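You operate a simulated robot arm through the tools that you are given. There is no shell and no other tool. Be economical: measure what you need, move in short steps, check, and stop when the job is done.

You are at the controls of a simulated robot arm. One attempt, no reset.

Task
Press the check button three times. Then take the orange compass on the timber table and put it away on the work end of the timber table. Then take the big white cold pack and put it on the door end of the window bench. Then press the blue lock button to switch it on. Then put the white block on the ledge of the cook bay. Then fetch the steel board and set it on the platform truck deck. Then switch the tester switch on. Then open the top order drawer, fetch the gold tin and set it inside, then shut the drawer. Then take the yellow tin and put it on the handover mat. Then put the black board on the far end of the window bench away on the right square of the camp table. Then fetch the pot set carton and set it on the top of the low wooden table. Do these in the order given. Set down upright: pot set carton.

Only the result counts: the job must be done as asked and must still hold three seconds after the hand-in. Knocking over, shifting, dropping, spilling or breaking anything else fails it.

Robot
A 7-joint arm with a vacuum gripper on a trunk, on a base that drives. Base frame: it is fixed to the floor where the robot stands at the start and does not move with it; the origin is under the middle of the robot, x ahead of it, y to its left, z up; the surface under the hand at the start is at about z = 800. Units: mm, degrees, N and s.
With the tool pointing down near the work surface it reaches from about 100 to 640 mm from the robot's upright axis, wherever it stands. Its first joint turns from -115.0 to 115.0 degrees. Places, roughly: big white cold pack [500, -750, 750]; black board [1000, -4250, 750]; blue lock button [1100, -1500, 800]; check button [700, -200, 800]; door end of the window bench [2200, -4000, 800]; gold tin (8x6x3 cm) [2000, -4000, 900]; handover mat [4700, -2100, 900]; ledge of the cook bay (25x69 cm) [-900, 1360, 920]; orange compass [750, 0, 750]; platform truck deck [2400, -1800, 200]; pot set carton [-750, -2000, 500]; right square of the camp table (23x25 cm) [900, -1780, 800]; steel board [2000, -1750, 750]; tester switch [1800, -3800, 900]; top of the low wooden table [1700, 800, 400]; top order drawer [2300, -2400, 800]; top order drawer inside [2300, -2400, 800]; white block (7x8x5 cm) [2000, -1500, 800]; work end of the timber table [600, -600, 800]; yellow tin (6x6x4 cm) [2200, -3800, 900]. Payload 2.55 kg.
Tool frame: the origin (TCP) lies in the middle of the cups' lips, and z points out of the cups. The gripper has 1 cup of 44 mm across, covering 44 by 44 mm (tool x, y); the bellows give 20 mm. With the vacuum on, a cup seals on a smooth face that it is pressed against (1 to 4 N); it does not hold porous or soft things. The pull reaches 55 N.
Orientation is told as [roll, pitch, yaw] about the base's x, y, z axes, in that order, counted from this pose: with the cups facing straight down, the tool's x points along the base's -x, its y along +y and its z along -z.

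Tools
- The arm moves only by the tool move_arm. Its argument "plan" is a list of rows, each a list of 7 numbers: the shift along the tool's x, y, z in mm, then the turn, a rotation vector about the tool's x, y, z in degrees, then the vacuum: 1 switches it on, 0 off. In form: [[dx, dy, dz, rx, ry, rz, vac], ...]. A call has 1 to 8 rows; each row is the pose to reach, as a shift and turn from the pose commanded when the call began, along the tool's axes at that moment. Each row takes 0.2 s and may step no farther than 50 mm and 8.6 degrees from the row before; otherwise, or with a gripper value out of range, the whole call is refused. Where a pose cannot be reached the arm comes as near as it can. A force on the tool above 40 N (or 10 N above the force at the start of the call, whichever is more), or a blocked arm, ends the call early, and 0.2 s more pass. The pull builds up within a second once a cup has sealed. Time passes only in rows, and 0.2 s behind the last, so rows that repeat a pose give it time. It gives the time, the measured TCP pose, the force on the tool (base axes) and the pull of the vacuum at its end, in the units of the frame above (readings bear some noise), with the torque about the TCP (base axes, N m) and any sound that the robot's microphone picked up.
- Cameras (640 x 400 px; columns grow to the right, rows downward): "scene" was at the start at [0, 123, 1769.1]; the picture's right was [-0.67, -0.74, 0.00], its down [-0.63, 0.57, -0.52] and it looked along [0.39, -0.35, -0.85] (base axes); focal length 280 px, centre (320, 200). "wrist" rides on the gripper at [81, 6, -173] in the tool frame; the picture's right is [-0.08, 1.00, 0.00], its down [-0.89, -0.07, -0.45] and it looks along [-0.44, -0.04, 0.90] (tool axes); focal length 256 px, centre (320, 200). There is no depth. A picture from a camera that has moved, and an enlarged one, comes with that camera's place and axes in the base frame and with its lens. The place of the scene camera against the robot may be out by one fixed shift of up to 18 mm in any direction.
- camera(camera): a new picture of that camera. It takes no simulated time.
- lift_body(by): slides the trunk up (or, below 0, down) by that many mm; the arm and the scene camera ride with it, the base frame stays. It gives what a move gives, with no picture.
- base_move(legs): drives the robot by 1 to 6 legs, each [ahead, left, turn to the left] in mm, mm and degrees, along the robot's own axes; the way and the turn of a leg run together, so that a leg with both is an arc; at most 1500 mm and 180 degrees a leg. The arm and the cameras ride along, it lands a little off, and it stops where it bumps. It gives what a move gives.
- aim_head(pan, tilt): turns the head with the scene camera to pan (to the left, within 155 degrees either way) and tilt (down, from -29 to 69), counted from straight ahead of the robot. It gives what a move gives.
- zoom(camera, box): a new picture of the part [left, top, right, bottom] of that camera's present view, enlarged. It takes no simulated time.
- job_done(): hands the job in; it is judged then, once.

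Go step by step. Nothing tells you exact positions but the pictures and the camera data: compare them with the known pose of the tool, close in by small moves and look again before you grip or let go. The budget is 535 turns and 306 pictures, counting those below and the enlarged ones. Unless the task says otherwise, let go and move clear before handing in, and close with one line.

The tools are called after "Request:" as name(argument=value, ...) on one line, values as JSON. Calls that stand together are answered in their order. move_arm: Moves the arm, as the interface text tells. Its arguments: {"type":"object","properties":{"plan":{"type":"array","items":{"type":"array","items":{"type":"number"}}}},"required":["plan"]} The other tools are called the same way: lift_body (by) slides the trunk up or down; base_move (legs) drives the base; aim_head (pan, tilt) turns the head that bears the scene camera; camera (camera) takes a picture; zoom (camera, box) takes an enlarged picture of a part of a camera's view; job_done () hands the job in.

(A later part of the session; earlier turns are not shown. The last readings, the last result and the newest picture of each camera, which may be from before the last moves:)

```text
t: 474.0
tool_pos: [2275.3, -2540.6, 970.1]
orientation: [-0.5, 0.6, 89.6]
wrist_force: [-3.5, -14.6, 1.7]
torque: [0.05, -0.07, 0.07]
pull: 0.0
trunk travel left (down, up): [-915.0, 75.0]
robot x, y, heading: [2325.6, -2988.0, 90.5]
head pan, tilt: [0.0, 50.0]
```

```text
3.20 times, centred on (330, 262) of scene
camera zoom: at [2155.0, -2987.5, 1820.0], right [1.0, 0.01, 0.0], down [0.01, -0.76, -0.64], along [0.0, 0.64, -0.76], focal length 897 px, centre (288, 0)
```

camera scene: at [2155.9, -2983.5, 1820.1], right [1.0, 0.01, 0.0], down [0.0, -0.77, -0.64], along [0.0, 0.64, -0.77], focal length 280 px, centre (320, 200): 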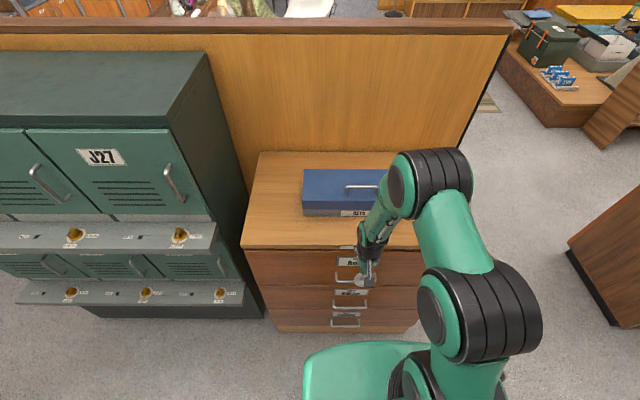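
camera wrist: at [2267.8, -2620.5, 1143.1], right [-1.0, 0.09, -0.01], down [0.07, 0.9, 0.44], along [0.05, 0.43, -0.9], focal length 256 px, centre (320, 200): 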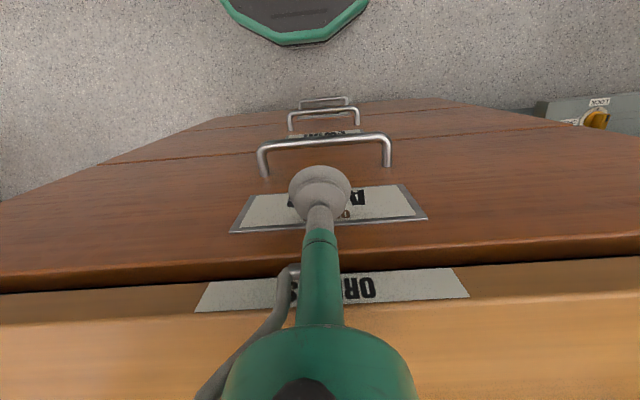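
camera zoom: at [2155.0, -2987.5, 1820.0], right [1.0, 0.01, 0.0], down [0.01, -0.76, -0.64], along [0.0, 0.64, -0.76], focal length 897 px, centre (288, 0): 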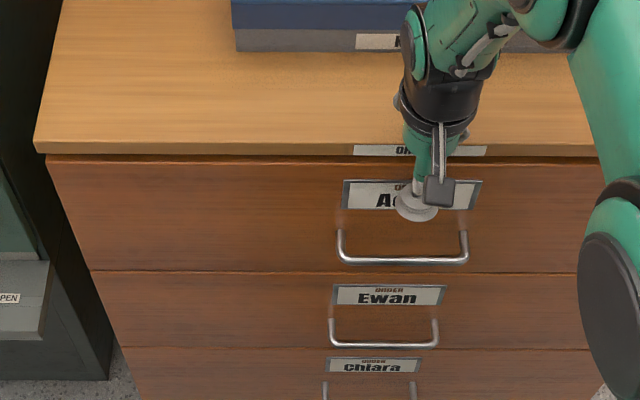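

The drawer is fully shut. Now I back off and go for the yellow tin.

Request:
move_arm(plan=[[30, 0, 0, 0, 0, 0, 0], [60, -20, -30, 0, 0, 0, 0], [80, -40, -70, 0, 0, 0, 0], [80, -60, -110, 0, 0, 0, 0], [80, -60, -150, 0, 0, 0, 0]])

Request:
base_move(legs=[[-230, 100, 0], [0, 0, 180]])

Request:
aim_head(pan=10, tilt=55)

Request:
camera(camera="wrist")

Request:
camera(camera="scene")

```text
t: 475.2
tool_pos: [2333.6, -2612.6, 1122.7]
orientation: [-0.4, 0.0, 89.6]
wrist_force: [-0.2, -0.3, 0.0]
torque: [0.04, 0.0, 0.02]
pull: 0.0
trunk travel left (down, up): [-915.0, 75.0]
robot x, y, heading: [2322.2, -2986.9, 90.5]
head pan, tilt: [0.0, 50.0]
```

```text
t: 484.4
tool_pos: [2225.9, -3597.3, 1121.4]
orientation: [-0.3, 0.0, -88.1]
wrist_force: [-0.3, -0.9, 0.3]
torque: [0.02, 0.01, 0.02]
pull: 0.0
trunk travel left (down, up): [-915.0, 75.0]
robot x, y, heading: [2218.1, -3217.2, -87.5]
head pan, tilt: [0.0, 50.0]
```

```text
t: 485.1
tool_pos: [2225.0, -3596.0, 1121.7]
orientation: [-0.4, 0.0, -88.1]
wrist_force: [0.1, -0.1, -0.2]
torque: [0.01, 0.0, -0.01]
pull: 0.0
trunk travel left (down, up): [-915.0, 75.0]
robot x, y, heading: [2221.1, -3216.9, -87.5]
head pan, tilt: [10.0, 55.0]
```

```text
140 pictures are left
camera wrist: at [2231.3, -3516.4, 1293.4], right [1.0, -0.05, -0.01], down [-0.04, -0.89, 0.45], along [-0.03, -0.45, -0.9], focal length 256 px, centre (320, 200)
```

wrist: 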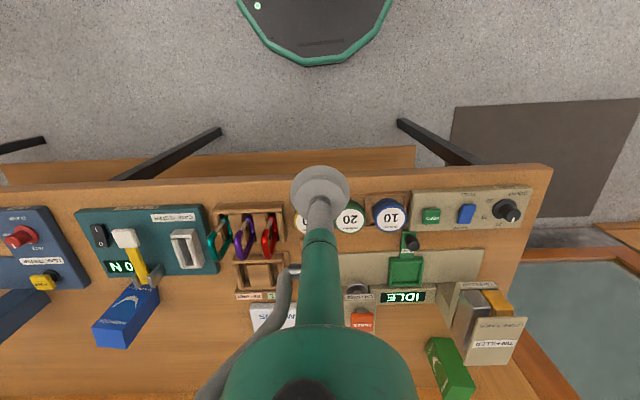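

```text
139 pictures are left
camera scene: at [2421.0, -3226.3, 1813.6], right [-0.98, -0.22, 0.0], down [-0.18, 0.8, -0.57], along [0.12, -0.56, -0.82], focal length 280 px, centre (320, 200)
```

scene: 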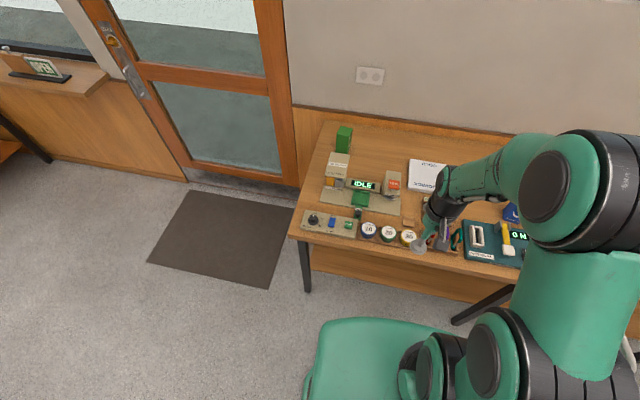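

Request:
move_arm(plan=[[0, 25, 40, 0, 0, 0, 0], [0, 50, 80, 0, 0, 0, 0], [0, 60, 115, 0, 0, 0, 0]])

Request:
camera(camera="wrist")

Request:
zoom(camera="scene", box=[340, 200, 468, 280])

```text
t: 485.9
tool_pos: [2286.0, -3595.2, 1006.0]
orientation: [-0.4, 0.0, -88.2]
wrist_force: [-0.1, -0.3, 0.1]
torque: [-0.02, 0.02, 0.02]
pull: 0.0
trunk travel left (down, up): [-915.0, 75.0]
robot x, y, heading: [2224.4, -3216.6, -87.5]
head pan, tilt: [10.0, 55.0]
```

```text
138 pictures are left
camera wrist: at [2291.3, -3514.9, 1177.6], right [1.0, -0.05, -0.01], down [-0.04, -0.89, 0.45], along [-0.03, -0.45, -0.9], focal length 256 px, centre (320, 200)
```

wrist: 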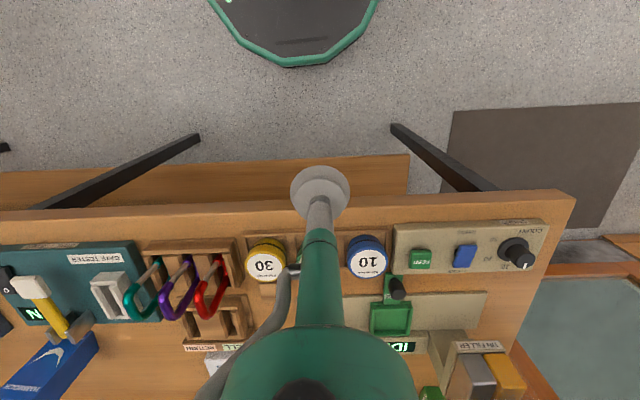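

```text
5.00 times, centred on (404, 240) of scene
camera zoom: at [2421.5, -3227.6, 1813.5], right [-0.98, -0.22, 0.0], down [-0.18, 0.8, -0.57], along [0.12, -0.56, -0.82], focal length 1402 px, centre (-100, 0)
```

zoom: 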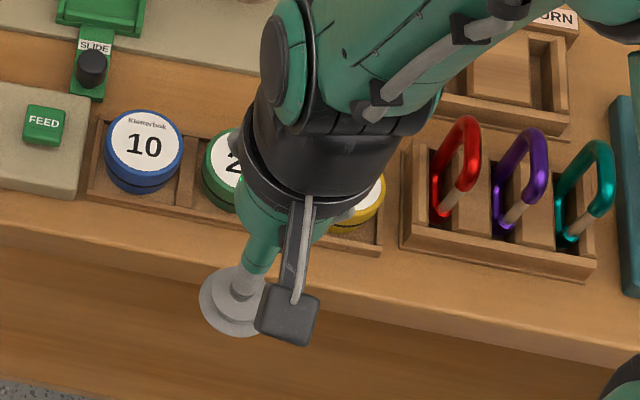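

Yellow tin top is at [2199, -3759, 895]. Moving above.

Request:
move_arm(plan=[[-40, -23, -10, 0, 0, 0, 0], [-80, -46, -10, 0, 0, 0, 0], [-120, -69, 0, 0, 0, 0, 0], [-161, -92, 10, 0, 0, 0, 0], [-161, -92, 50, 0, 0, 0, 0], [-161, -92, 85, 0, 0, 0, 0]])

Request:
camera(camera="wrist")

Request:
zoom(camera="scene", box=[340, 200, 468, 280])

```text
t: 487.3
tool_pos: [2196.6, -3763.7, 921.2]
orientation: [-0.4, 0.0, -88.2]
wrist_force: [0.6, -0.2, -0.7]
torque: [0.03, 0.02, 0.0]
pull: 0.1
trunk travel left (down, up): [-915.0, 75.0]
robot x, y, heading: [2220.6, -3219.0, -87.1]
head pan, tilt: [10.0, 55.0]
```

```text
136 pictures are left
camera wrist: at [2201.4, -3683.2, 1093.2], right [1.0, -0.05, -0.01], down [-0.04, -0.89, 0.45], along [-0.03, -0.45, -0.9], focal length 256 px, centre (320, 200)
```

wrist: 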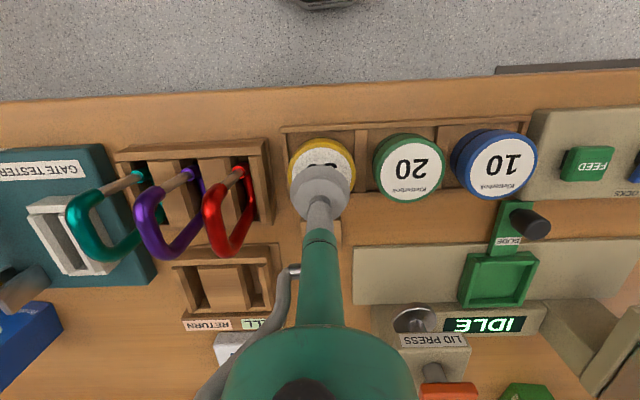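

```text
5.00 times, centred on (404, 240) of scene
camera zoom: at [2420.6, -3227.7, 1813.6], right [-0.98, -0.22, 0.0], down [-0.18, 0.8, -0.57], along [0.13, -0.56, -0.82], focal length 1402 px, centre (-100, 0)
```

zoom: 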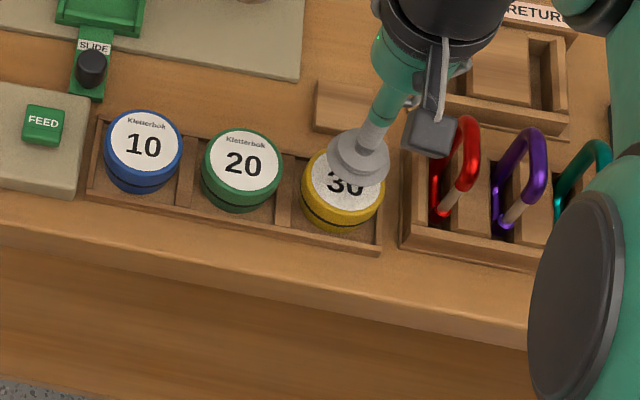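

Slight offset: shift 8 mm toward me, then lower with vacuum.

Request:
move_arm(plan=[[8, 2, 10, 0, 0, 0, 1], [8, 2, 20, 0, 0, 0, 1], [8, 2, 27, 0, 0, 0, 1], [8, 2, 32, 0, 0, 0, 1], [8, 2, 35, 0, 0, 0, 1]])

```text
t: 488.5
tool_pos: [2196.8, -3752.1, 891.7]
orientation: [-0.4, -0.5, -88.4]
wrist_force: [-5.9, 8.2, 30.4]
torque: [-0.17, 0.11, -0.09]
pull: 55.4
trunk travel left (down, up): [-915.0, 75.0]
robot x, y, heading: [2220.4, -3215.6, -87.5]
head pan, tilt: [10.0, 55.0]
```

Sealed. Lifting straight up out of the tray.

Request:
move_arm(plan=[[0, 0, -10, 0, 0, 0, 1], [0, 0, -25, 0, 0, 0, 1], [0, 0, -60, 0, 0, 0, 1], [0, 0, -105, 0, 0, 0, 1], [0, 0, -150, 0, 0, 0, 1], [30, 0, -185, 0, 0, 0, 1], [70, 0, -205, 0, 0, 0, 1], [115, 0, -220, 0, 0, 0, 1]])

Request:
camera(camera="wrist")

```text
t: 490.3
tool_pos: [2197.9, -3637.6, 1108.5]
orientation: [-0.4, -0.2, -88.2]
wrist_force: [0.2, 0.1, -0.1]
torque: [0.13, -0.01, 0.0]
pull: 54.8
trunk travel left (down, up): [-915.0, 75.0]
robot x, y, heading: [2219.3, -3215.1, -87.4]
head pan, tilt: [10.0, 55.0]
```

```text
134 pictures are left
camera wrist: at [2204.0, -3556.8, 1279.9], right [1.0, -0.05, -0.01], down [-0.04, -0.89, 0.45], along [-0.03, -0.45, -0.89], focal length 256 px, centre (320, 200)
```

wrist: 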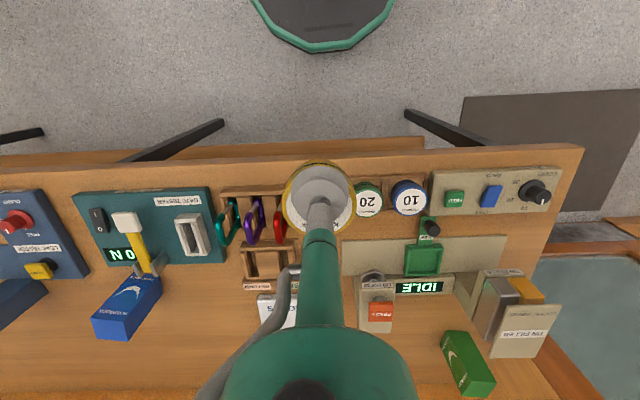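

Held. Driving to the counter with the handover mat at about [4690, -2150].

Request:
base_move(legs=[[-180, 0, 0], [0, 0, 87.5], [1400, 0, 0]])

Request:
aim_head(pan=20, tilt=30)

Request:
camera(camera="scene")

```text
t: 502.0
tool_pos: [4008.5, -3057.7, 1108.2]
orientation: [-0.4, 0.0, 0.7]
wrist_force: [0.5, -0.1, -0.8]
torque: [0.0, 0.14, -0.01]
pull: 55.2
trunk travel left (down, up): [-915.0, 75.0]
robot x, y, heading: [3584.5, -3021.6, 1.4]
head pan, tilt: [10.0, 55.0]
```

```text
t: 502.9
tool_pos: [4008.2, -3057.5, 1107.3]
orientation: [-0.4, 0.0, 0.6]
wrist_force: [0.0, 0.6, -0.2]
torque: [0.02, 0.17, 0.02]
pull: 55.5
trunk travel left (down, up): [-915.0, 75.0]
robot x, y, heading: [3588.2, -3022.8, 1.6]
head pan, tilt: [20.0, 30.0]
```

```text
133 pictures are left
camera scene: at [3614.6, -2824.0, 1849.5], right [0.37, -0.93, 0.0], down [-0.47, -0.18, -0.87], along [0.81, 0.32, -0.5], focal length 280 px, centre (320, 200)
```

scene: 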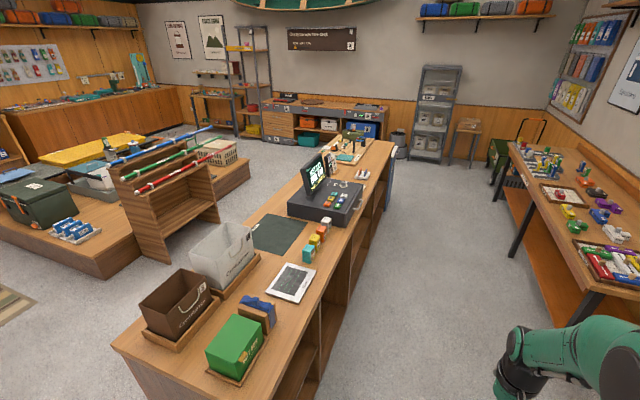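

The mat spans about x 4548–4853, y -2250 to -1990. The north side of the counter gives easier reach, so I'll go around its west end.

Request:
base_move(legs=[[-240, 0, -1.5], [0, 1500, 0], [0, 120, 0]])

Request:
aim_head(pan=-10, tilt=30)

Request:
camera(camera="scene")

```text
t: 512.6
tool_pos: [3778.2, -1458.0, 1108.7]
orientation: [-0.5, 0.1, -2.5]
wrist_force: [-0.9, -0.2, -0.2]
torque: [0.03, 0.24, 0.03]
pull: 55.0
trunk travel left (down, up): [-915.0, 75.0]
robot x, y, heading: [3356.4, -1407.3, -1.4]
head pan, tilt: [20.0, 30.0]
```

```text
t: 513.6
tool_pos: [3777.0, -1458.3, 1107.6]
orientation: [-0.5, 0.0, -2.4]
wrist_force: [-0.5, -0.3, -0.6]
torque: [0.04, 0.21, 0.01]
pull: 54.6
trunk travel left (down, up): [-915.0, 75.0]
robot x, y, heading: [3356.5, -1399.8, -1.8]
head pan, tilt: [-10.0, 30.0]
```

```text
132 pictures are left
camera scene: at [3400.4, -1250.6, 1849.6], right [-0.2, -0.98, 0.0], down [-0.49, 0.1, -0.87], along [0.85, -0.17, -0.5], focal length 280 px, centre (320, 200)
```

scene: 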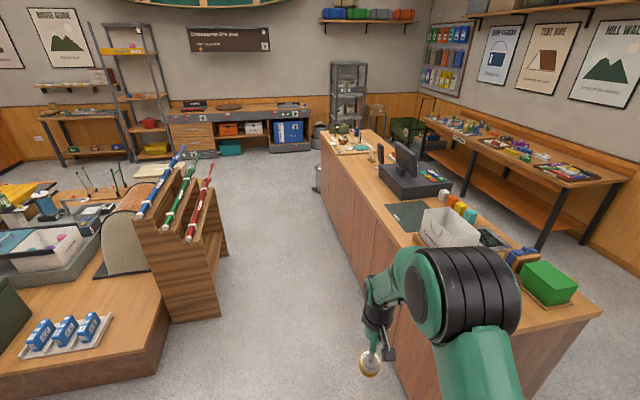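

Request:
base_move(legs=[[0, 0, 1.8], [1330, 0, 0], [0, 0, -90]])

Request:
aim_head(pan=10, tilt=50)

Request:
camera(camera="scene")

Request:
camera(camera="wrist")

```text
t: 524.3
tool_pos: [4647.9, -1839.5, 1107.4]
orientation: [-0.4, 0.0, -90.1]
wrist_force: [0.7, -0.5, 0.4]
torque: [0.19, -0.01, 0.01]
pull: 55.1
trunk travel left (down, up): [-915.0, 75.0]
robot x, y, heading: [4683.3, -1417.9, -89.3]
head pan, tilt: [-10.0, 30.0]
```

```text
t: 525.2
tool_pos: [4646.9, -1839.7, 1107.5]
orientation: [-0.3, -0.1, -90.2]
wrist_force: [0.0, 0.6, -1.7]
torque: [0.21, 0.0, 0.0]
pull: 55.3
trunk travel left (down, up): [-915.0, 75.0]
robot x, y, heading: [4684.2, -1416.3, -89.2]
head pan, tilt: [10.0, 50.0]
```

```text
131 pictures are left
camera scene: at [4885.6, -1438.5, 1820.1], right [-0.98, -0.18, 0.0], down [-0.14, 0.75, -0.64], along [0.12, -0.63, -0.77], focal length 280 px, centre (320, 200)
```

scene: 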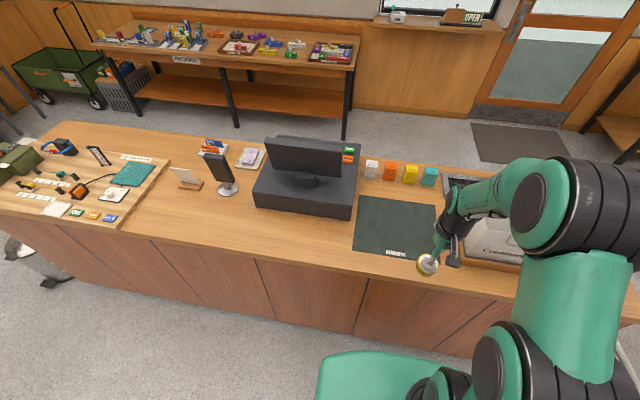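

```text
130 pictures are left
camera wrist: at [4656.3, -1760.1, 1279.1], right [1.0, -0.08, -0.01], down [-0.07, -0.89, 0.45], along [-0.04, -0.44, -0.9], focal length 256 px, centre (320, 200)
```

wrist: 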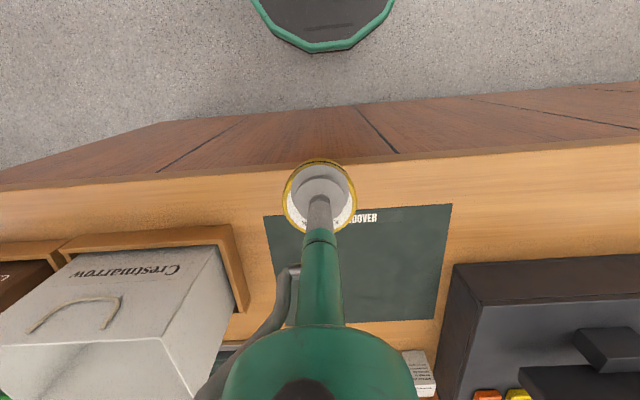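

The mat is centred at about [4700, -2107]. Driving 165 mm closer and extending.

Request:
base_move(legs=[[165, 0, 0]])

Request:
move_arm(plan=[[-35, 17, 0, 0, 0, 0, 1], [-70, 34, 0, 0, 0, 0, 1], [-105, 50, 20, 0, 0, 0, 1], [-105, 50, 65, 0, 0, 0, 1], [-105, 50, 110, 0, 0, 0, 1]])

Request:
camera(camera="wrist")

```text
t: 526.6
tool_pos: [4647.4, -1999.9, 1107.4]
orientation: [-0.4, 0.0, -90.5]
wrist_force: [-0.2, -0.1, -0.6]
torque: [0.23, 0.01, -0.01]
pull: 54.9
trunk travel left (down, up): [-915.0, 75.0]
robot x, y, heading: [4691.6, -1578.0, -89.7]
head pan, tilt: [10.0, 50.0]
```

```text
t: 527.8
tool_pos: [4698.5, -2105.1, 994.7]
orientation: [-0.5, 0.0, -90.4]
wrist_force: [0.1, -0.1, -1.1]
torque: [0.23, 0.0, 0.02]
pull: 54.6
trunk travel left (down, up): [-915.0, 75.0]
robot x, y, heading: [4686.5, -1576.1, -89.7]
head pan, tilt: [10.0, 50.0]
```

```text
129 pictures are left
camera wrist: at [4707.0, -2026.2, 1166.5], right [1.0, -0.09, -0.01], down [-0.08, -0.89, 0.45], along [-0.05, -0.44, -0.9], focal length 256 px, centre (320, 200)
```

wrist: 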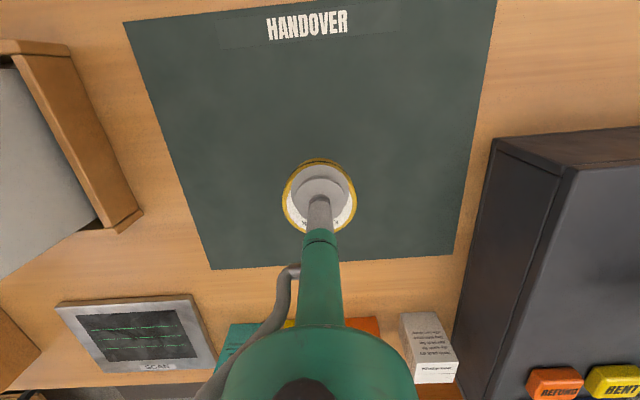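

Request:
move_arm(plan=[[0, 0, 20, 0, 0, 0, 1], [0, 0, 32, 0, 0, 0, 1], [0, 0, 40, 0, 0, 0, 1], [0, 0, 46, 0, 0, 0, 1]])

```text
t: 528.8
tool_pos: [4695.4, -2104.0, 949.7]
orientation: [-0.4, 0.0, -90.5]
wrist_force: [0.5, 0.0, -0.1]
torque: [0.19, -0.01, -0.02]
pull: 54.9
trunk travel left (down, up): [-915.0, 75.0]
robot x, y, heading: [4688.7, -1573.2, -89.5]
head pan, tilt: [10.0, 50.0]
```

Request:
move_arm(plan=[[0, 0, 4, 0, 0, 0, 1], [0, 0, 8, 0, 0, 0, 1], [0, 0, 12, 0, 0, 0, 1], [0, 0, 15, 0, 0, 0, 1]])

```text
t: 529.8
tool_pos: [4694.4, -2103.9, 937.5]
orientation: [-0.3, -0.1, -90.4]
wrist_force: [0.3, 2.0, 7.6]
torque: [0.02, -0.03, -0.02]
pull: 55.0
trunk travel left (down, up): [-915.0, 75.0]
robot x, y, heading: [4687.4, -1575.3, -89.7]
head pan, tilt: [10.0, 50.0]
```

Contact on the mat. Releasing and lifting.

Request:
move_arm(plan=[[0, 0, -1, 0, 0, 0, 0], [0, 0, -1, 0, 0, 0, 0], [0, 0, -1, 0, 0, 0, 0], [0, 0, -10, 0, 0, 0, 0], [0, 0, -40, 0, 0, 0, 0], [0, 0, -85, 0, 0, 0, 0], [30, 0, -120, 0, 0, 0, 0], [70, 0, -145, 0, 0, 0, 0]])

Request:
camera(camera="scene")

```text
t: 531.6
tool_pos: [4695.6, -2031.2, 1083.0]
orientation: [-0.4, 0.0, -90.4]
wrist_force: [-0.4, 0.6, 0.1]
torque: [-0.02, -0.01, 0.01]
pull: 0.1
trunk travel left (down, up): [-915.0, 75.0]
robot x, y, heading: [4687.3, -1577.9, -89.6]
head pan, tilt: [10.0, 50.0]
```

```text
128 pictures are left
camera scene: at [4886.9, -1596.8, 1820.0], right [-0.98, -0.18, 0.0], down [-0.14, 0.75, -0.64], along [0.12, -0.63, -0.77], focal length 280 px, centre (320, 200)
```

scene: 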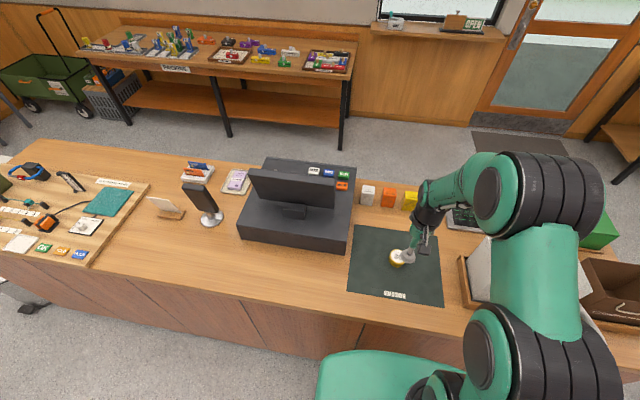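

The yellow tin is on the mat. Next, the black board on the far end of the window bench; retracting and driving back round.

Request:
move_arm(plan=[[35, 0, -30, 0, 0, 0, 0], [70, 0, -60, 0, 0, 0, 0]])

Request:
base_move(legs=[[-200, 0, 0], [0, -1400, 0], [1400, 0, 0], [150, 0, 0]])

```text
t: 532.2
tool_pos: [4696.2, -1960.2, 1142.1]
orientation: [-0.3, 0.0, -90.4]
wrist_force: [-0.4, -0.3, -0.1]
torque: [-0.02, 0.04, 0.04]
pull: 0.1
trunk travel left (down, up): [-915.0, 75.0]
robot x, y, heading: [4688.9, -1578.7, -89.5]
head pan, tilt: [10.0, 50.0]
```

```text
t: 547.9
tool_pos: [3233.8, -3267.4, 1141.8]
orientation: [-0.4, -0.1, -91.5]
wrist_force: [0.1, -0.2, 0.4]
torque: [0.04, 0.02, 0.02]
pull: 0.1
trunk travel left (down, up): [-915.0, 75.0]
robot x, y, heading: [3231.6, -2882.6, -90.3]
head pan, tilt: [10.0, 50.0]
```

Request:
base_move(legs=[[60, 0, 0], [0, -1400, 0], [0, -700, 0.5], [350, 0, 0]])

Request:
camera(camera="scene")

Request:
camera(camera="wrist")

```text
t: 560.9
tool_pos: [1129.8, -3683.6, 1142.1]
orientation: [-0.4, -0.1, -89.6]
wrist_force: [0.0, 0.2, 0.1]
torque: [0.0, 0.01, 0.03]
pull: 0.0
trunk travel left (down, up): [-915.0, 75.0]
robot x, y, heading: [1115.9, -3300.4, -89.0]
head pan, tilt: [10.0, 50.0]
```

```text
127 pictures are left
camera scene: at [1315.0, -3318.2, 1820.0], right [-0.98, -0.19, 0.0], down [-0.15, 0.75, -0.64], along [0.13, -0.63, -0.77], focal length 280 px, centre (320, 200)
```

scene: 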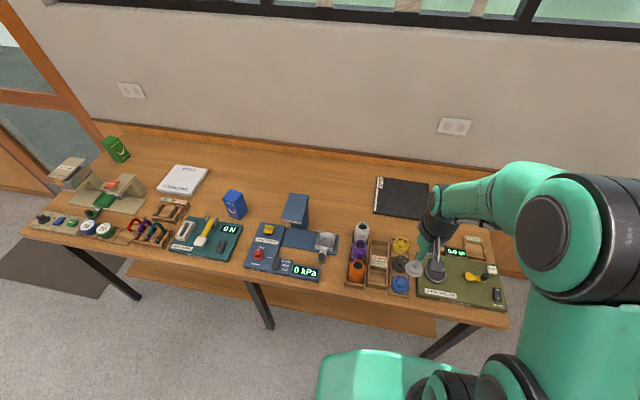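

```text
126 pictures are left
camera wrist: at [1137.5, -3604.2, 1313.2], right [1.0, -0.07, -0.01], down [-0.06, -0.89, 0.45], along [-0.04, -0.44, -0.9], focal length 256 px, centre (320, 200)
```

wrist: 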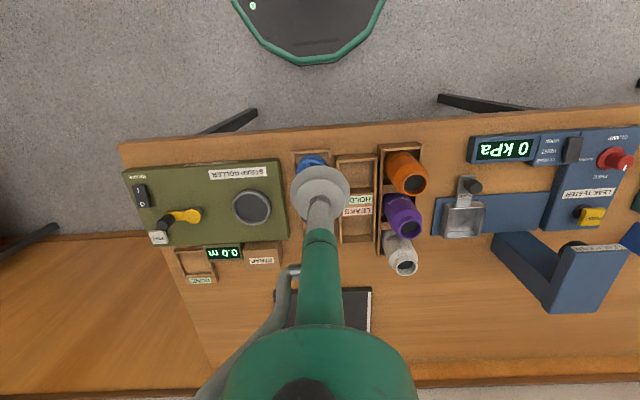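

The board spans x 995–1237, y -4075 to -4300. I'll drive in carefully to extend reach.

Request:
base_move(legs=[[230, 0, -1]])

Request:
move_arm(plan=[[-45, -5, 20, 0, 0, 0, 0], [-85, -10, 45, 0, 0, 0, 0], [-125, -12, 70, 0, 0, 0, 0], [-165, -12, 95, 0, 0, 0, 0]])

Request:
camera(camera="wrist")

Request:
camera(camera="scene")

```text
t: 562.6
tool_pos: [1128.8, -3916.1, 1141.0]
orientation: [-0.4, 0.2, -90.4]
wrist_force: [0.5, 0.0, 0.0]
torque: [0.0, 0.01, 0.01]
pull: 0.1
trunk travel left (down, up): [-915.0, 75.0]
robot x, y, heading: [1119.8, -3532.2, -89.7]
head pan, tilt: [10.0, 50.0]
```

```text
t: 563.6
tool_pos: [1112.5, -4080.3, 1042.5]
orientation: [-0.4, 0.1, -90.4]
wrist_force: [0.6, -1.1, -0.8]
torque: [0.04, 0.07, -0.01]
pull: 0.1
trunk travel left (down, up): [-915.0, 75.0]
robot x, y, heading: [1117.2, -3529.0, -89.7]
head pan, tilt: [10.0, 50.0]
```

```text
125 pictures are left
camera wrist: at [1121.4, -4001.7, 1214.3], right [1.0, -0.09, -0.01], down [-0.07, -0.89, 0.44], along [-0.04, -0.44, -0.9], focal length 256 px, centre (320, 200)
```

wrist: 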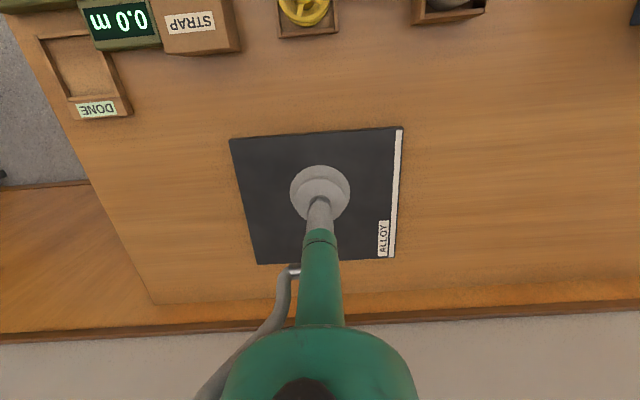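

```text
124 pictures are left
camera scene: at [1318.0, -3555.3, 1820.1], right [-0.98, -0.18, 0.0], down [-0.14, 0.75, -0.64], along [0.12, -0.63, -0.77], focal length 280 px, centre (320, 200)
```

scene: 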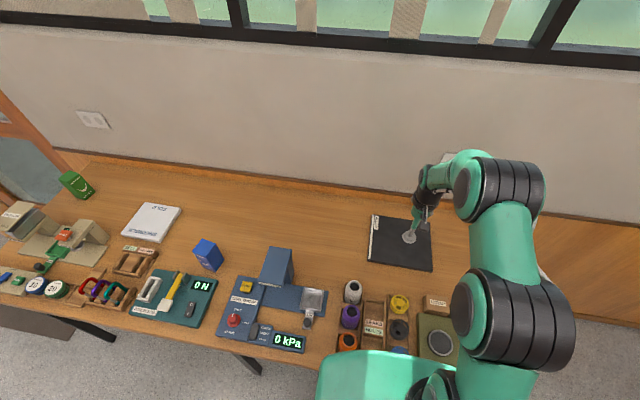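

Board centre is [1106, -4184]. I'll grip near the centre at about y = -4160.

Request:
move_arm(plan=[[-25, -2, 40, 0, 0, 0, 0], [-50, -4, 80, 0, 0, 0, 0], [-70, -6, 120, 0, 0, 0, 0], [-82, -6, 155, 0, 0, 0, 0]])

Request:
camera(camera="wrist")

```text
t: 564.6
tool_pos: [1105.0, -4162.9, 891.8]
orientation: [-0.3, 0.0, -90.4]
wrist_force: [-0.5, -0.4, -0.5]
torque: [0.04, -0.01, 0.0]
pull: 0.1
trunk travel left (down, up): [-915.0, 75.0]
robot x, y, heading: [1118.4, -3530.5, -89.4]
head pan, tilt: [10.0, 50.0]
```

```text
123 pictures are left
camera wrist: at [1113.7, -4084.3, 1063.1], right [1.0, -0.09, -0.01], down [-0.07, -0.89, 0.45], along [-0.04, -0.44, -0.9], focal length 256 px, centre (320, 200)
```

wrist: 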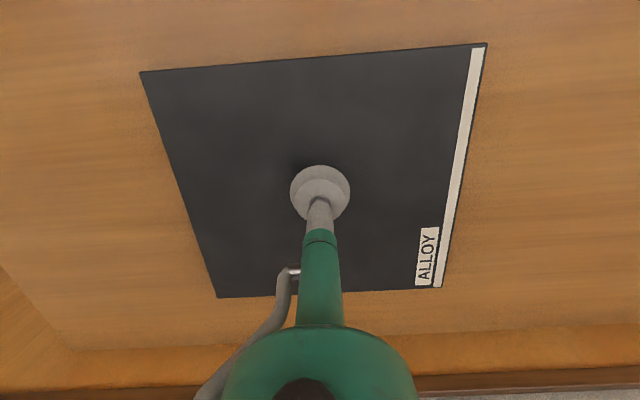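

Request:
move_arm(plan=[[0, 0, 15, 0, 0, 0, 1], [0, 0, 24, 0, 0, 0, 1], [0, 0, 31, 0, 0, 0, 1], [0, 0, 36, 0, 0, 0, 1]])

```text
t: 565.6
tool_pos: [1105.4, -4163.6, 863.6]
orientation: [-0.4, -0.8, -90.5]
wrist_force: [-4.5, 9.5, 34.3]
torque: [0.36, -0.5, 0.18]
pull: 55.0
trunk travel left (down, up): [-915.0, 75.0]
robot x, y, heading: [1116.4, -3530.4, -89.5]
head pan, tilt: [10.0, 50.0]
```

Sealed. Lifting the board.

Request:
move_arm(plan=[[0, 0, -8, 0, 0.4, 0, 1], [0, 0, -25, 0, 0.8, 0, 1], [0, 0, -65, 0, 0.8, 0, 1], [0, 0, -110, 0, 0.8, 0, 1], [20, 0, -150, 0, 0.8, 0, 1], [50, 0, -185, 0, 0.8, 0, 1], [90, 0, -210, 0, 0.8, 0, 1], [130, 0, -230, 0, 0.8, 0, 1]])

Request:
camera(camera="wrist")

```text
t: 567.4
tool_pos: [1109.8, -4027.7, 1087.4]
orientation: [-0.3, 0.7, -90.4]
wrist_force: [1.0, 1.5, -6.4]
torque: [0.09, -0.03, 0.02]
pull: 54.6
trunk travel left (down, up): [-915.0, 75.0]
robot x, y, heading: [1118.1, -3527.0, -89.5]
head pan, tilt: [10.0, 50.0]
```

```text
122 pictures are left
camera wrist: at [1118.9, -3950.6, 1259.6], right [1.0, -0.09, -0.01], down [-0.07, -0.9, 0.43], along [-0.04, -0.43, -0.9], focal length 256 px, centre (320, 200)
```

wrist: 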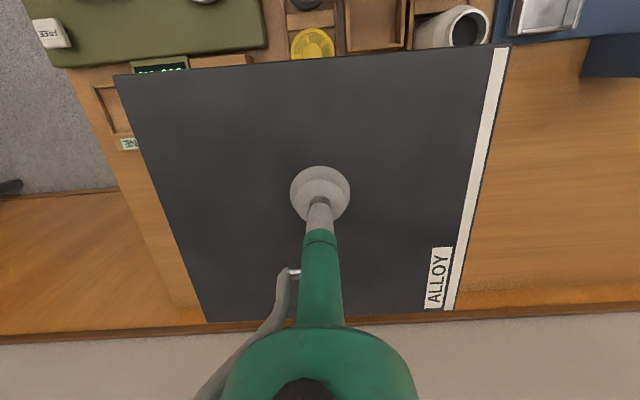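

Retracting further, then backing out and driving round to the camp table's front.

Request:
move_arm(plan=[[35, 0, -20, 0, -0.4, 0, 1], [65, 0, -40, 0, -0.7, 0, 1]])

Request:
base_move(legs=[[-590, 0, 0], [0, 1400, 0], [0, 700, 0]])

```text
t: 568.0
tool_pos: [1109.5, -3963.9, 1124.6]
orientation: [-0.4, 0.2, -90.4]
wrist_force: [-0.3, 0.8, -6.4]
torque: [0.09, 0.0, -0.03]
pull: 55.3
trunk travel left (down, up): [-915.0, 75.0]
robot x, y, heading: [1118.5, -3527.5, -89.4]
head pan, tilt: [10.0, 50.0]
```

```text
t: 581.3
tool_pos: [3214.2, -3339.5, 1125.7]
orientation: [-0.4, 0.1, -89.3]
wrist_force: [0.1, -0.1, -6.8]
torque: [0.08, 0.03, 0.03]
pull: 54.6
trunk travel left (down, up): [-915.0, 75.0]
robot x, y, heading: [3213.7, -2903.3, -88.2]
head pan, tilt: [10.0, 50.0]
```

Request:
base_move(legs=[[0, 0, -1.5], [-1400, 0, 0], [-430, 0, 0]])

```text
t: 590.9
tool_pos: [3212.8, -1501.7, 1125.1]
orientation: [-0.4, 0.1, -91.9]
wrist_force: [-0.3, 0.1, -6.0]
torque: [0.15, 0.0, 0.0]
pull: 55.4
trunk travel left (down, up): [-915.0, 75.0]
robot x, y, heading: [3232.2, -1065.2, -91.2]
head pan, tilt: [10.0, 50.0]
```

Request:
base_move(legs=[[0, 0, 1.2], [0, -1400, 0], [0, -500, 0]])

Request:
aim_head(pan=0, tilt=50)

Request:
camera(camera="scene")

Request:
camera(camera="wrist")

```text
t: 600.9
tool_pos: [1292.1, -1463.3, 1125.1]
orientation: [-0.4, 0.2, -93.0]
wrist_force: [0.6, 0.1, -6.4]
torque: [0.14, -0.06, 0.0]
pull: 55.0
trunk travel left (down, up): [-915.0, 75.0]
robot x, y, heading: [1318.7, -1028.0, -92.1]
head pan, tilt: [10.0, 50.0]
```

```text
t: 601.6
tool_pos: [1292.7, -1464.8, 1125.4]
orientation: [-0.4, 0.2, -92.9]
wrist_force: [-0.6, 0.8, -5.2]
torque: [0.12, -0.06, -0.02]
pull: 54.7
trunk travel left (down, up): [-915.0, 75.0]
robot x, y, heading: [1320.6, -1027.8, -92.1]
head pan, tilt: [0.0, 50.0]
```

```text
121 pictures are left
camera scene: at [1505.6, -1059.6, 1820.0], right [-1.0, 0.04, 0.0], down [0.03, 0.77, -0.64], along [-0.02, -0.64, -0.77], focal length 280 px, centre (320, 200)
```

scene: 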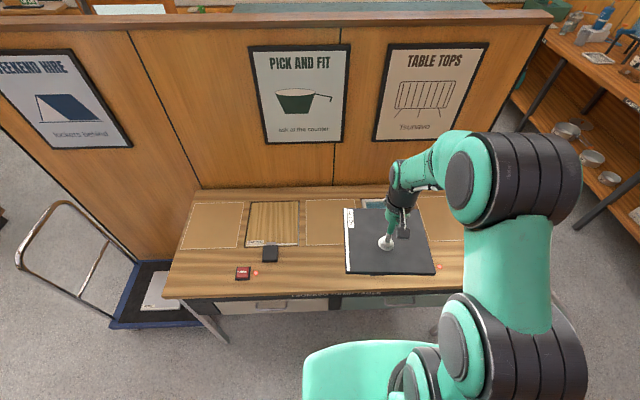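

```text
120 pictures are left
camera wrist: at [1304.3, -1385.0, 1297.0], right [0.99, -0.13, -0.01], down [-0.11, -0.89, 0.44], along [-0.06, -0.44, -0.9], focal length 256 px, centre (320, 200)
```

wrist: 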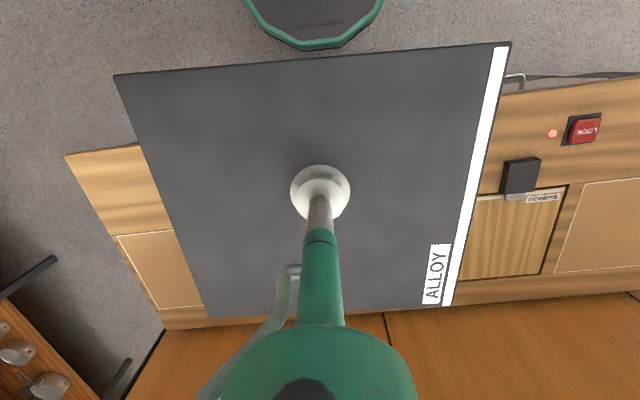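

Steel board is still on the truck. The right square is centred at [905, -1773], about 231×240. I'll rotate the board 90° so its long side fits, then position.

Request:
move_arm(plan=[[-40, 0, 0, 0, 0, 0, 1], [-40, 0, 0, 0, 0, 8.5, 1], [-40, 0, 0, 0, 0, 17, 1], [-40, 0, 0, 0, 0, 25.5, 1], [-40, 0, 0, 0, 0, 34, 1], [-40, 0, 0, 0, 0, 42.5, 1], [-40, 0, 0, 0, 0, 51, 1], [-40, 0, 0, 0, 0, 59, 1]])

Request:
move_arm(plan=[[0, 0, 0, 0, 0, 8.5, 1], [0, 0, 0, 0, 0, 17, 1], [0, 0, 0, 0, 0, 25, 1]])

Request:
base_move(legs=[[0, -150, 2], [120, 0, 0]])

Request:
camera(camera="scene")

```text
t: 603.4
tool_pos: [1290.6, -1504.4, 1124.3]
orientation: [-0.4, -0.1, -152.0]
wrist_force: [-0.5, -0.4, -7.0]
torque: [0.07, -0.12, 0.0]
pull: 55.5
trunk travel left (down, up): [-915.0, 75.0]
robot x, y, heading: [1318.4, -1030.4, -91.9]
head pan, tilt: [0.0, 50.0]
```

```text
t: 604.2
tool_pos: [1290.3, -1505.6, 1124.3]
orientation: [-0.2, -0.4, -177.1]
wrist_force: [0.4, 0.0, -5.6]
torque: [0.0, -0.12, 0.01]
pull: 54.9
trunk travel left (down, up): [-915.0, 75.0]
robot x, y, heading: [1321.8, -1027.1, -92.1]
head pan, tilt: [0.0, 50.0]
```

```text
t: 606.4
tool_pos: [1155.9, -1618.9, 1124.7]
orientation: [-0.2, -0.5, -174.8]
wrist_force: [0.2, -0.7, -5.6]
torque: [-0.02, -0.11, -0.02]
pull: 54.8
trunk travel left (down, up): [-915.0, 75.0]
robot x, y, heading: [1168.8, -1139.4, -89.9]
head pan, tilt: [0.0, 50.0]
```

```text
119 pictures are left
camera scene: at [1354.8, -1166.6, 1820.0], right [-1.0, 0.0, 0.0], down [0.0, 0.77, -0.64], along [0.0, -0.64, -0.77], focal length 280 px, centre (320, 200)
```

scene: 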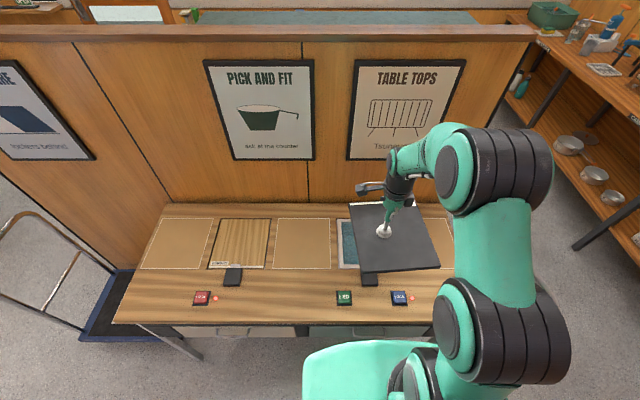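

Request:
base_move(legs=[[65, 0, 0]])

Request:
move_arm(plan=[[-15, 5, 45, 0, 0, 0, 1], [-35, 10, 90, 0, 0, 2, 1], [-60, 17, 130, 0, 0, 4, 1], [-95, 28, 160, 0, 0, 5.6, 1], [-140, 40, 175, 0, 0, 5.6, 1], [-185, 54, 180, 0, 0, 5.6, 1], [-225, 67, 180, 0, 0, 5.6, 1]])

Request:
camera(camera="wrist")

Request:
camera(camera="scene")

```text
t: 607.4
tool_pos: [1155.1, -1684.8, 1124.3]
orientation: [-0.3, -0.4, -174.8]
wrist_force: [-0.7, -0.1, -5.5]
torque: [0.01, -0.16, -0.01]
pull: 54.7
trunk travel left (down, up): [-915.0, 75.0]
robot x, y, heading: [1169.8, -1209.2, -90.0]
head pan, tilt: [0.0, 50.0]
```

```text
t: 609.0
tool_pos: [936.5, -1772.9, 943.4]
orientation: [-0.4, -0.3, 179.7]
wrist_force: [-0.4, 0.4, -6.2]
torque: [-0.02, -0.18, 0.0]
pull: 54.9
trunk travel left (down, up): [-915.0, 75.0]
robot x, y, heading: [1165.9, -1210.0, -89.9]
head pan, tilt: [0.0, 50.0]
```

```text
118 pictures are left
camera wrist: at [1017.2, -1781.3, 1114.8], right [-0.09, -1.0, -0.01], down [-0.89, 0.07, 0.45], along [-0.45, 0.04, -0.89], focal length 256 px, centre (320, 200)
```

wrist: 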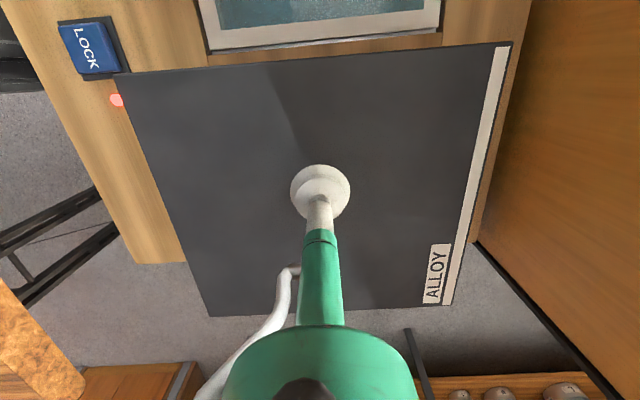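

```text
117 pictures are left
camera scene: at [1352.3, -1234.1, 1820.3], right [-1.0, 0.0, 0.0], down [0.0, 0.77, -0.64], along [0.0, -0.64, -0.77], focal length 280 px, centre (320, 200)
```

scene: 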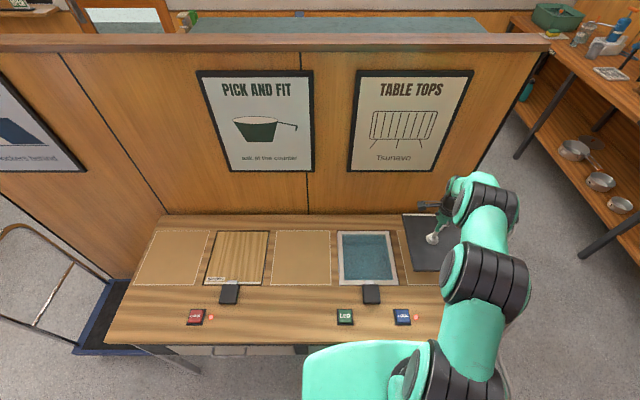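

Request:
move_arm(plan=[[-4, 3, 35, 0, 0, 0, 1], [-8, 5, 65, 0, 0, 0, 1], [-8, 5, 85, 0, 0, 0, 1]])

Request:
zoom(camera="scene", box=[330, 200, 490, 300])

Request:
camera(camera="wrist")

```text
t: 609.8
tool_pos: [929.5, -1774.2, 862.0]
orientation: [-0.2, -0.3, 179.5]
wrist_force: [-0.3, -0.5, -5.6]
torque: [0.0, -0.13, 0.03]
pull: 54.9
trunk travel left (down, up): [-915.0, 75.0]
robot x, y, heading: [1167.9, -1207.5, -89.9]
head pan, tilt: [0.0, 50.0]
```

```text
4.00 times, centred on (410, 250) of scene
camera zoom: at [1354.4, -1233.6, 1820.1], right [-1.0, 0.0, 0.0], down [0.0, 0.77, -0.64], along [0.0, -0.64, -0.77], focal length 1122 px, centre (-40, 0)
```

zoom: 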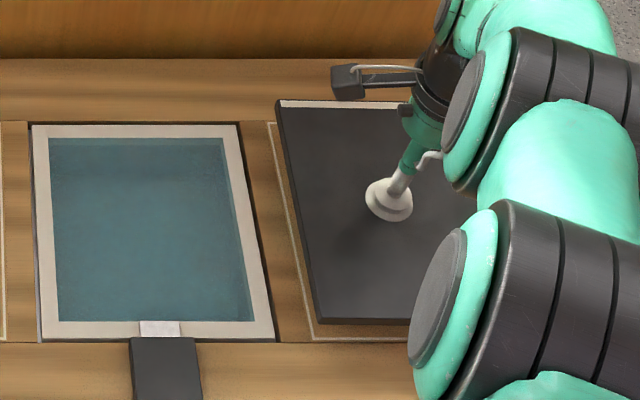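

```text
115 pictures are left
camera wrist: at [1011.7, -1783.3, 1032.7], right [-0.09, -1.0, 0.0], down [-0.89, 0.08, 0.45], along [-0.45, 0.04, -0.89], focal length 256 px, centre (320, 200)
```

wrist: 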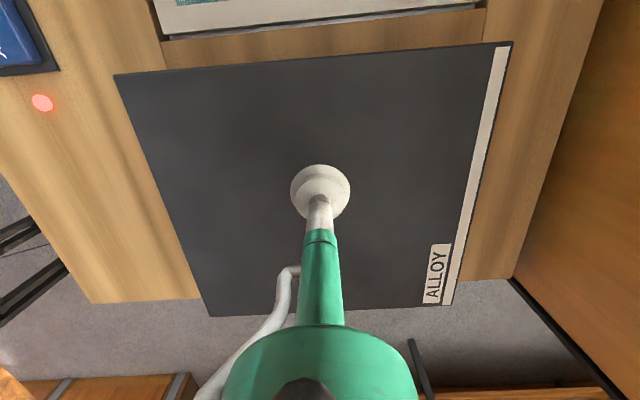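

Relative to the outline the board needs about -9 mm in x and -8 mm in y. Adjusting, then lowering.

Request:
move_arm(plan=[[-9, 8, 10, 0, 0, 0, 1], [-9, 8, 25, 0, 0, 0, 1], [-9, 8, 33, 0, 0, 0, 1]])

Request:
zoom(camera="scene", box=[330, 200, 490, 300])

```text
t: 610.6
tool_pos: [919.4, -1783.0, 827.3]
orientation: [-0.4, -0.3, 179.6]
wrist_force: [-0.7, 0.1, -6.3]
torque: [0.01, -0.17, -0.03]
pull: 55.0
trunk travel left (down, up): [-915.0, 75.0]
robot x, y, heading: [1165.7, -1206.1, -89.7]
head pan, tilt: [0.0, 50.0]
```

```text
4.00 times, centred on (410, 250) of scene
camera zoom: at [1353.9, -1233.4, 1820.1], right [-1.0, 0.0, 0.0], down [0.0, 0.77, -0.64], along [0.0, -0.64, -0.77], focal length 1122 px, centre (-40, 0)
```

zoom: 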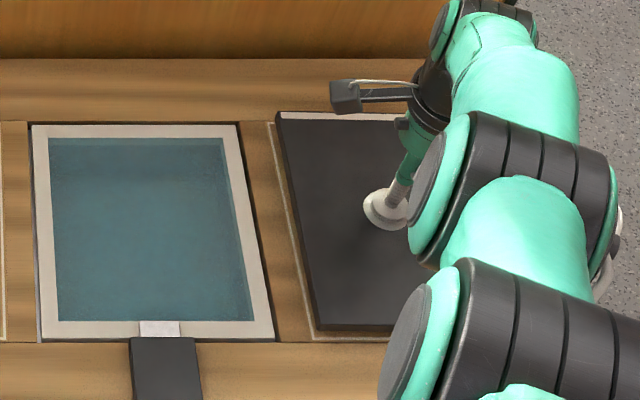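

Well aligned inside the outline. Lowering to contact.

Request:
move_arm(plan=[[0, 0, 5, 0, 0, 0, 1], [0, 0, 9, 0, 0, 0, 1], [0, 0, 13, 0, 0, 0, 1], [0, 0, 16, 0, 0, 0, 1]])

```text
t: 611.6
tool_pos: [919.8, -1784.2, 815.7]
orientation: [0.3, -0.6, 179.6]
wrist_force: [2.4, -0.4, 10.5]
torque: [0.46, 0.26, -0.04]
pull: 54.5
trunk travel left (down, up): [-915.0, 75.0]
robot x, y, heading: [1167.4, -1207.4, -90.3]
head pan, tilt: [0.0, 50.0]
```

Request:
move_arm(plan=[[0, 0, -1, 0, 0, 0, 0], [0, 0, -1, 0, 0, 0, 0], [0, 0, -1, 0, 0, 0, 0], [0, 0, -15, 0, 0, 0, 0], [0, 0, -55, 0, 0, 0, 0], [10, -20, -95, 0, 0, 0, 0], [35, -50, -120, 0, 0, 0, 0], [65, -85, -135, 0, 0, 0, 0]])

Request:
camera(camera="scene")

Request:
camera(camera="wrist")

```text
t: 613.4
tool_pos: [990.1, -1698.2, 945.3]
orientation: [-0.1, -0.4, 179.5]
wrist_force: [-0.3, 0.4, 0.6]
torque: [-0.07, 0.02, -0.02]
pull: 0.1
trunk travel left (down, up): [-915.0, 75.0]
robot x, y, heading: [1169.7, -1207.2, -89.9]
head pan, tilt: [0.0, 50.0]
```

```text
113 pictures are left
camera scene: at [1356.0, -1230.4, 1819.9], right [-1.0, 0.0, 0.0], down [0.0, 0.77, -0.64], along [0.0, -0.64, -0.77], focal length 280 px, centre (320, 200)
```

scene: 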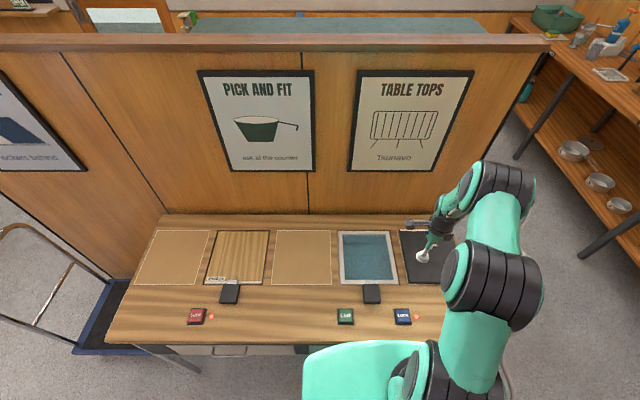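

```text
112 pictures are left
camera wrist: at [1072.2, -1706.2, 1117.2], right [-0.09, -1.0, 0.0], down [-0.89, 0.08, 0.45], along [-0.45, 0.04, -0.89], focal length 256 px, centre (320, 200)
```

wrist: 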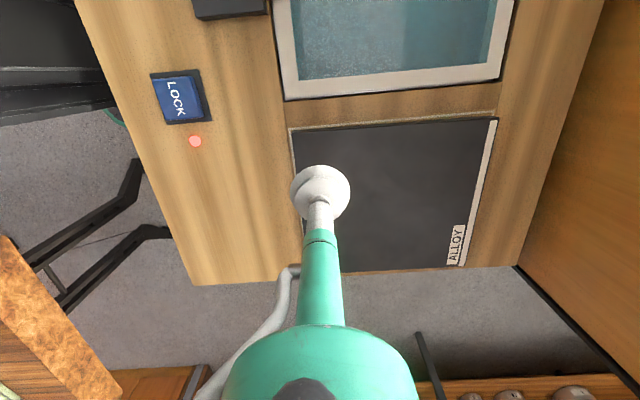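

The black board lies neatly in the right square. Last is the pot set carton; I'll tuck the arm, restore tool yaw, and drive round to the camp kitchen shelf.

Request:
move_arm(plan=[[30, -40, 0, 0, 0, 0, 0], [60, -80, -15, 0, 0, -8, 0], [90, -110, -35, 0, 0, -16, 0], [120, -125, -60, 0, 0, -24, 0], [140, -130, -80, 0, 0, -32, 0], [155, -130, -100, 0, 0, -40, 0], [160, -130, -120, 0, 0, -48, 0], [165, -130, -140, 0, 0, -56, 0]])

Request:
move_arm(plan=[[0, 0, 0, 0, 0, -8.5, 0], [0, 0, 0, 0, 0, -17, 0], [0, 0, 0, 0, 0, -25.5, 0], [0, 0, 0, 0, 0, -33.5, 0]])

```text
refused: row 2 steps farther than a row can; nothing moved
```

```text
t: 614.4
tool_pos: [987.4, -1700.4, 947.3]
orientation: [-0.4, -0.2, -146.7]
wrist_force: [-0.4, -0.8, 0.7]
torque: [0.03, 0.03, 0.02]
pull: 0.1
trunk travel left (down, up): [-915.0, 75.0]
robot x, y, heading: [1169.5, -1207.1, -89.9]
head pan, tilt: [0.0, 50.0]
```

Request:
move_arm(plan=[[0, 0, -20, 0, 0, -8.2, 0], [0, 0, -40, 0, 0, -16.4, 0], [0, 0, -60, 0, 0, -24.6, 0], [0, 0, -80, 0, 0, -32.8, 0], [0, 0, -100, 0, 0, -41, 0], [0, 0, -120, 0, 0, -49.2, 0], [0, 0, -140, 0, 0, -57, 0]])

Request:
move_arm(plan=[[25, 40, 0, 0, 0, 0, 0], [50, 80, 0, 0, 0, 0, 0], [75, 120, -10, 0, 0, 0, 0], [100, 160, -20, 0, 0, 0, 0], [110, 180, -30, 0, 0, 0, 0]])

```text
t: 616.0
tool_pos: [988.0, -1697.8, 1087.5]
orientation: [-0.4, 0.2, -89.7]
wrist_force: [0.2, 0.9, 0.5]
torque: [-0.04, -0.01, 0.01]
pull: 0.0
trunk travel left (down, up): [-915.0, 75.0]
robot x, y, heading: [1167.7, -1207.7, -89.9]
head pan, tilt: [0.0, 50.0]
```

```text
t: 617.2
tool_pos: [1168.3, -1587.2, 1116.4]
orientation: [-0.3, 0.1, -90.0]
wrist_force: [0.5, -0.1, 0.9]
torque: [0.01, 0.02, 0.02]
pull: 0.1
trunk travel left (down, up): [-915.0, 75.0]
robot x, y, heading: [1168.8, -1207.9, -89.4]
head pan, tilt: [0.0, 50.0]
```

Request:
base_move(legs=[[-170, 0, 0], [0, 1400, 0], [0, 650, 0]])

```text
t: 628.7
tool_pos: [3275.9, -1374.4, 1116.4]
orientation: [-0.4, 0.2, -88.8]
wrist_force: [-0.9, -0.3, -0.5]
torque: [-0.03, 0.02, -0.02]
pull: 0.1
trunk travel left (down, up): [-915.0, 75.0]
robot x, y, heading: [3265.1, -995.2, -88.8]
head pan, tilt: [0.0, 50.0]
```

Request:
base_move(legs=[[0, 0, -1.2], [1400, 0, 0], [540, 0, 0]])

```text
t: 638.7
tool_pos: [3148.9, -3292.4, 1115.5]
orientation: [-0.4, 0.2, -94.2]
wrist_force: [-0.1, 0.3, -1.2]
torque: [0.01, 0.02, 0.01]
pull: 0.0
trunk travel left (down, up): [-915.0, 75.0]
robot x, y, heading: [3180.5, -2913.9, -94.5]
head pan, tilt: [0.0, 50.0]
```

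Request:
base_move(legs=[[0, 0, -85.5], [1500, 0, 0]])

```text
t: 649.5
tool_pos: [1321.4, -2953.8, 1115.8]
orientation: [-0.4, 0.2, -179.6]
wrist_force: [-0.3, 0.4, -1.0]
torque: [0.0, -0.02, 0.01]
pull: 0.0
trunk travel left (down, up): [-915.0, 75.0]
robot x, y, heading: [1700.5, -2952.5, -179.7]
head pan, tilt: [0.0, 50.0]
```

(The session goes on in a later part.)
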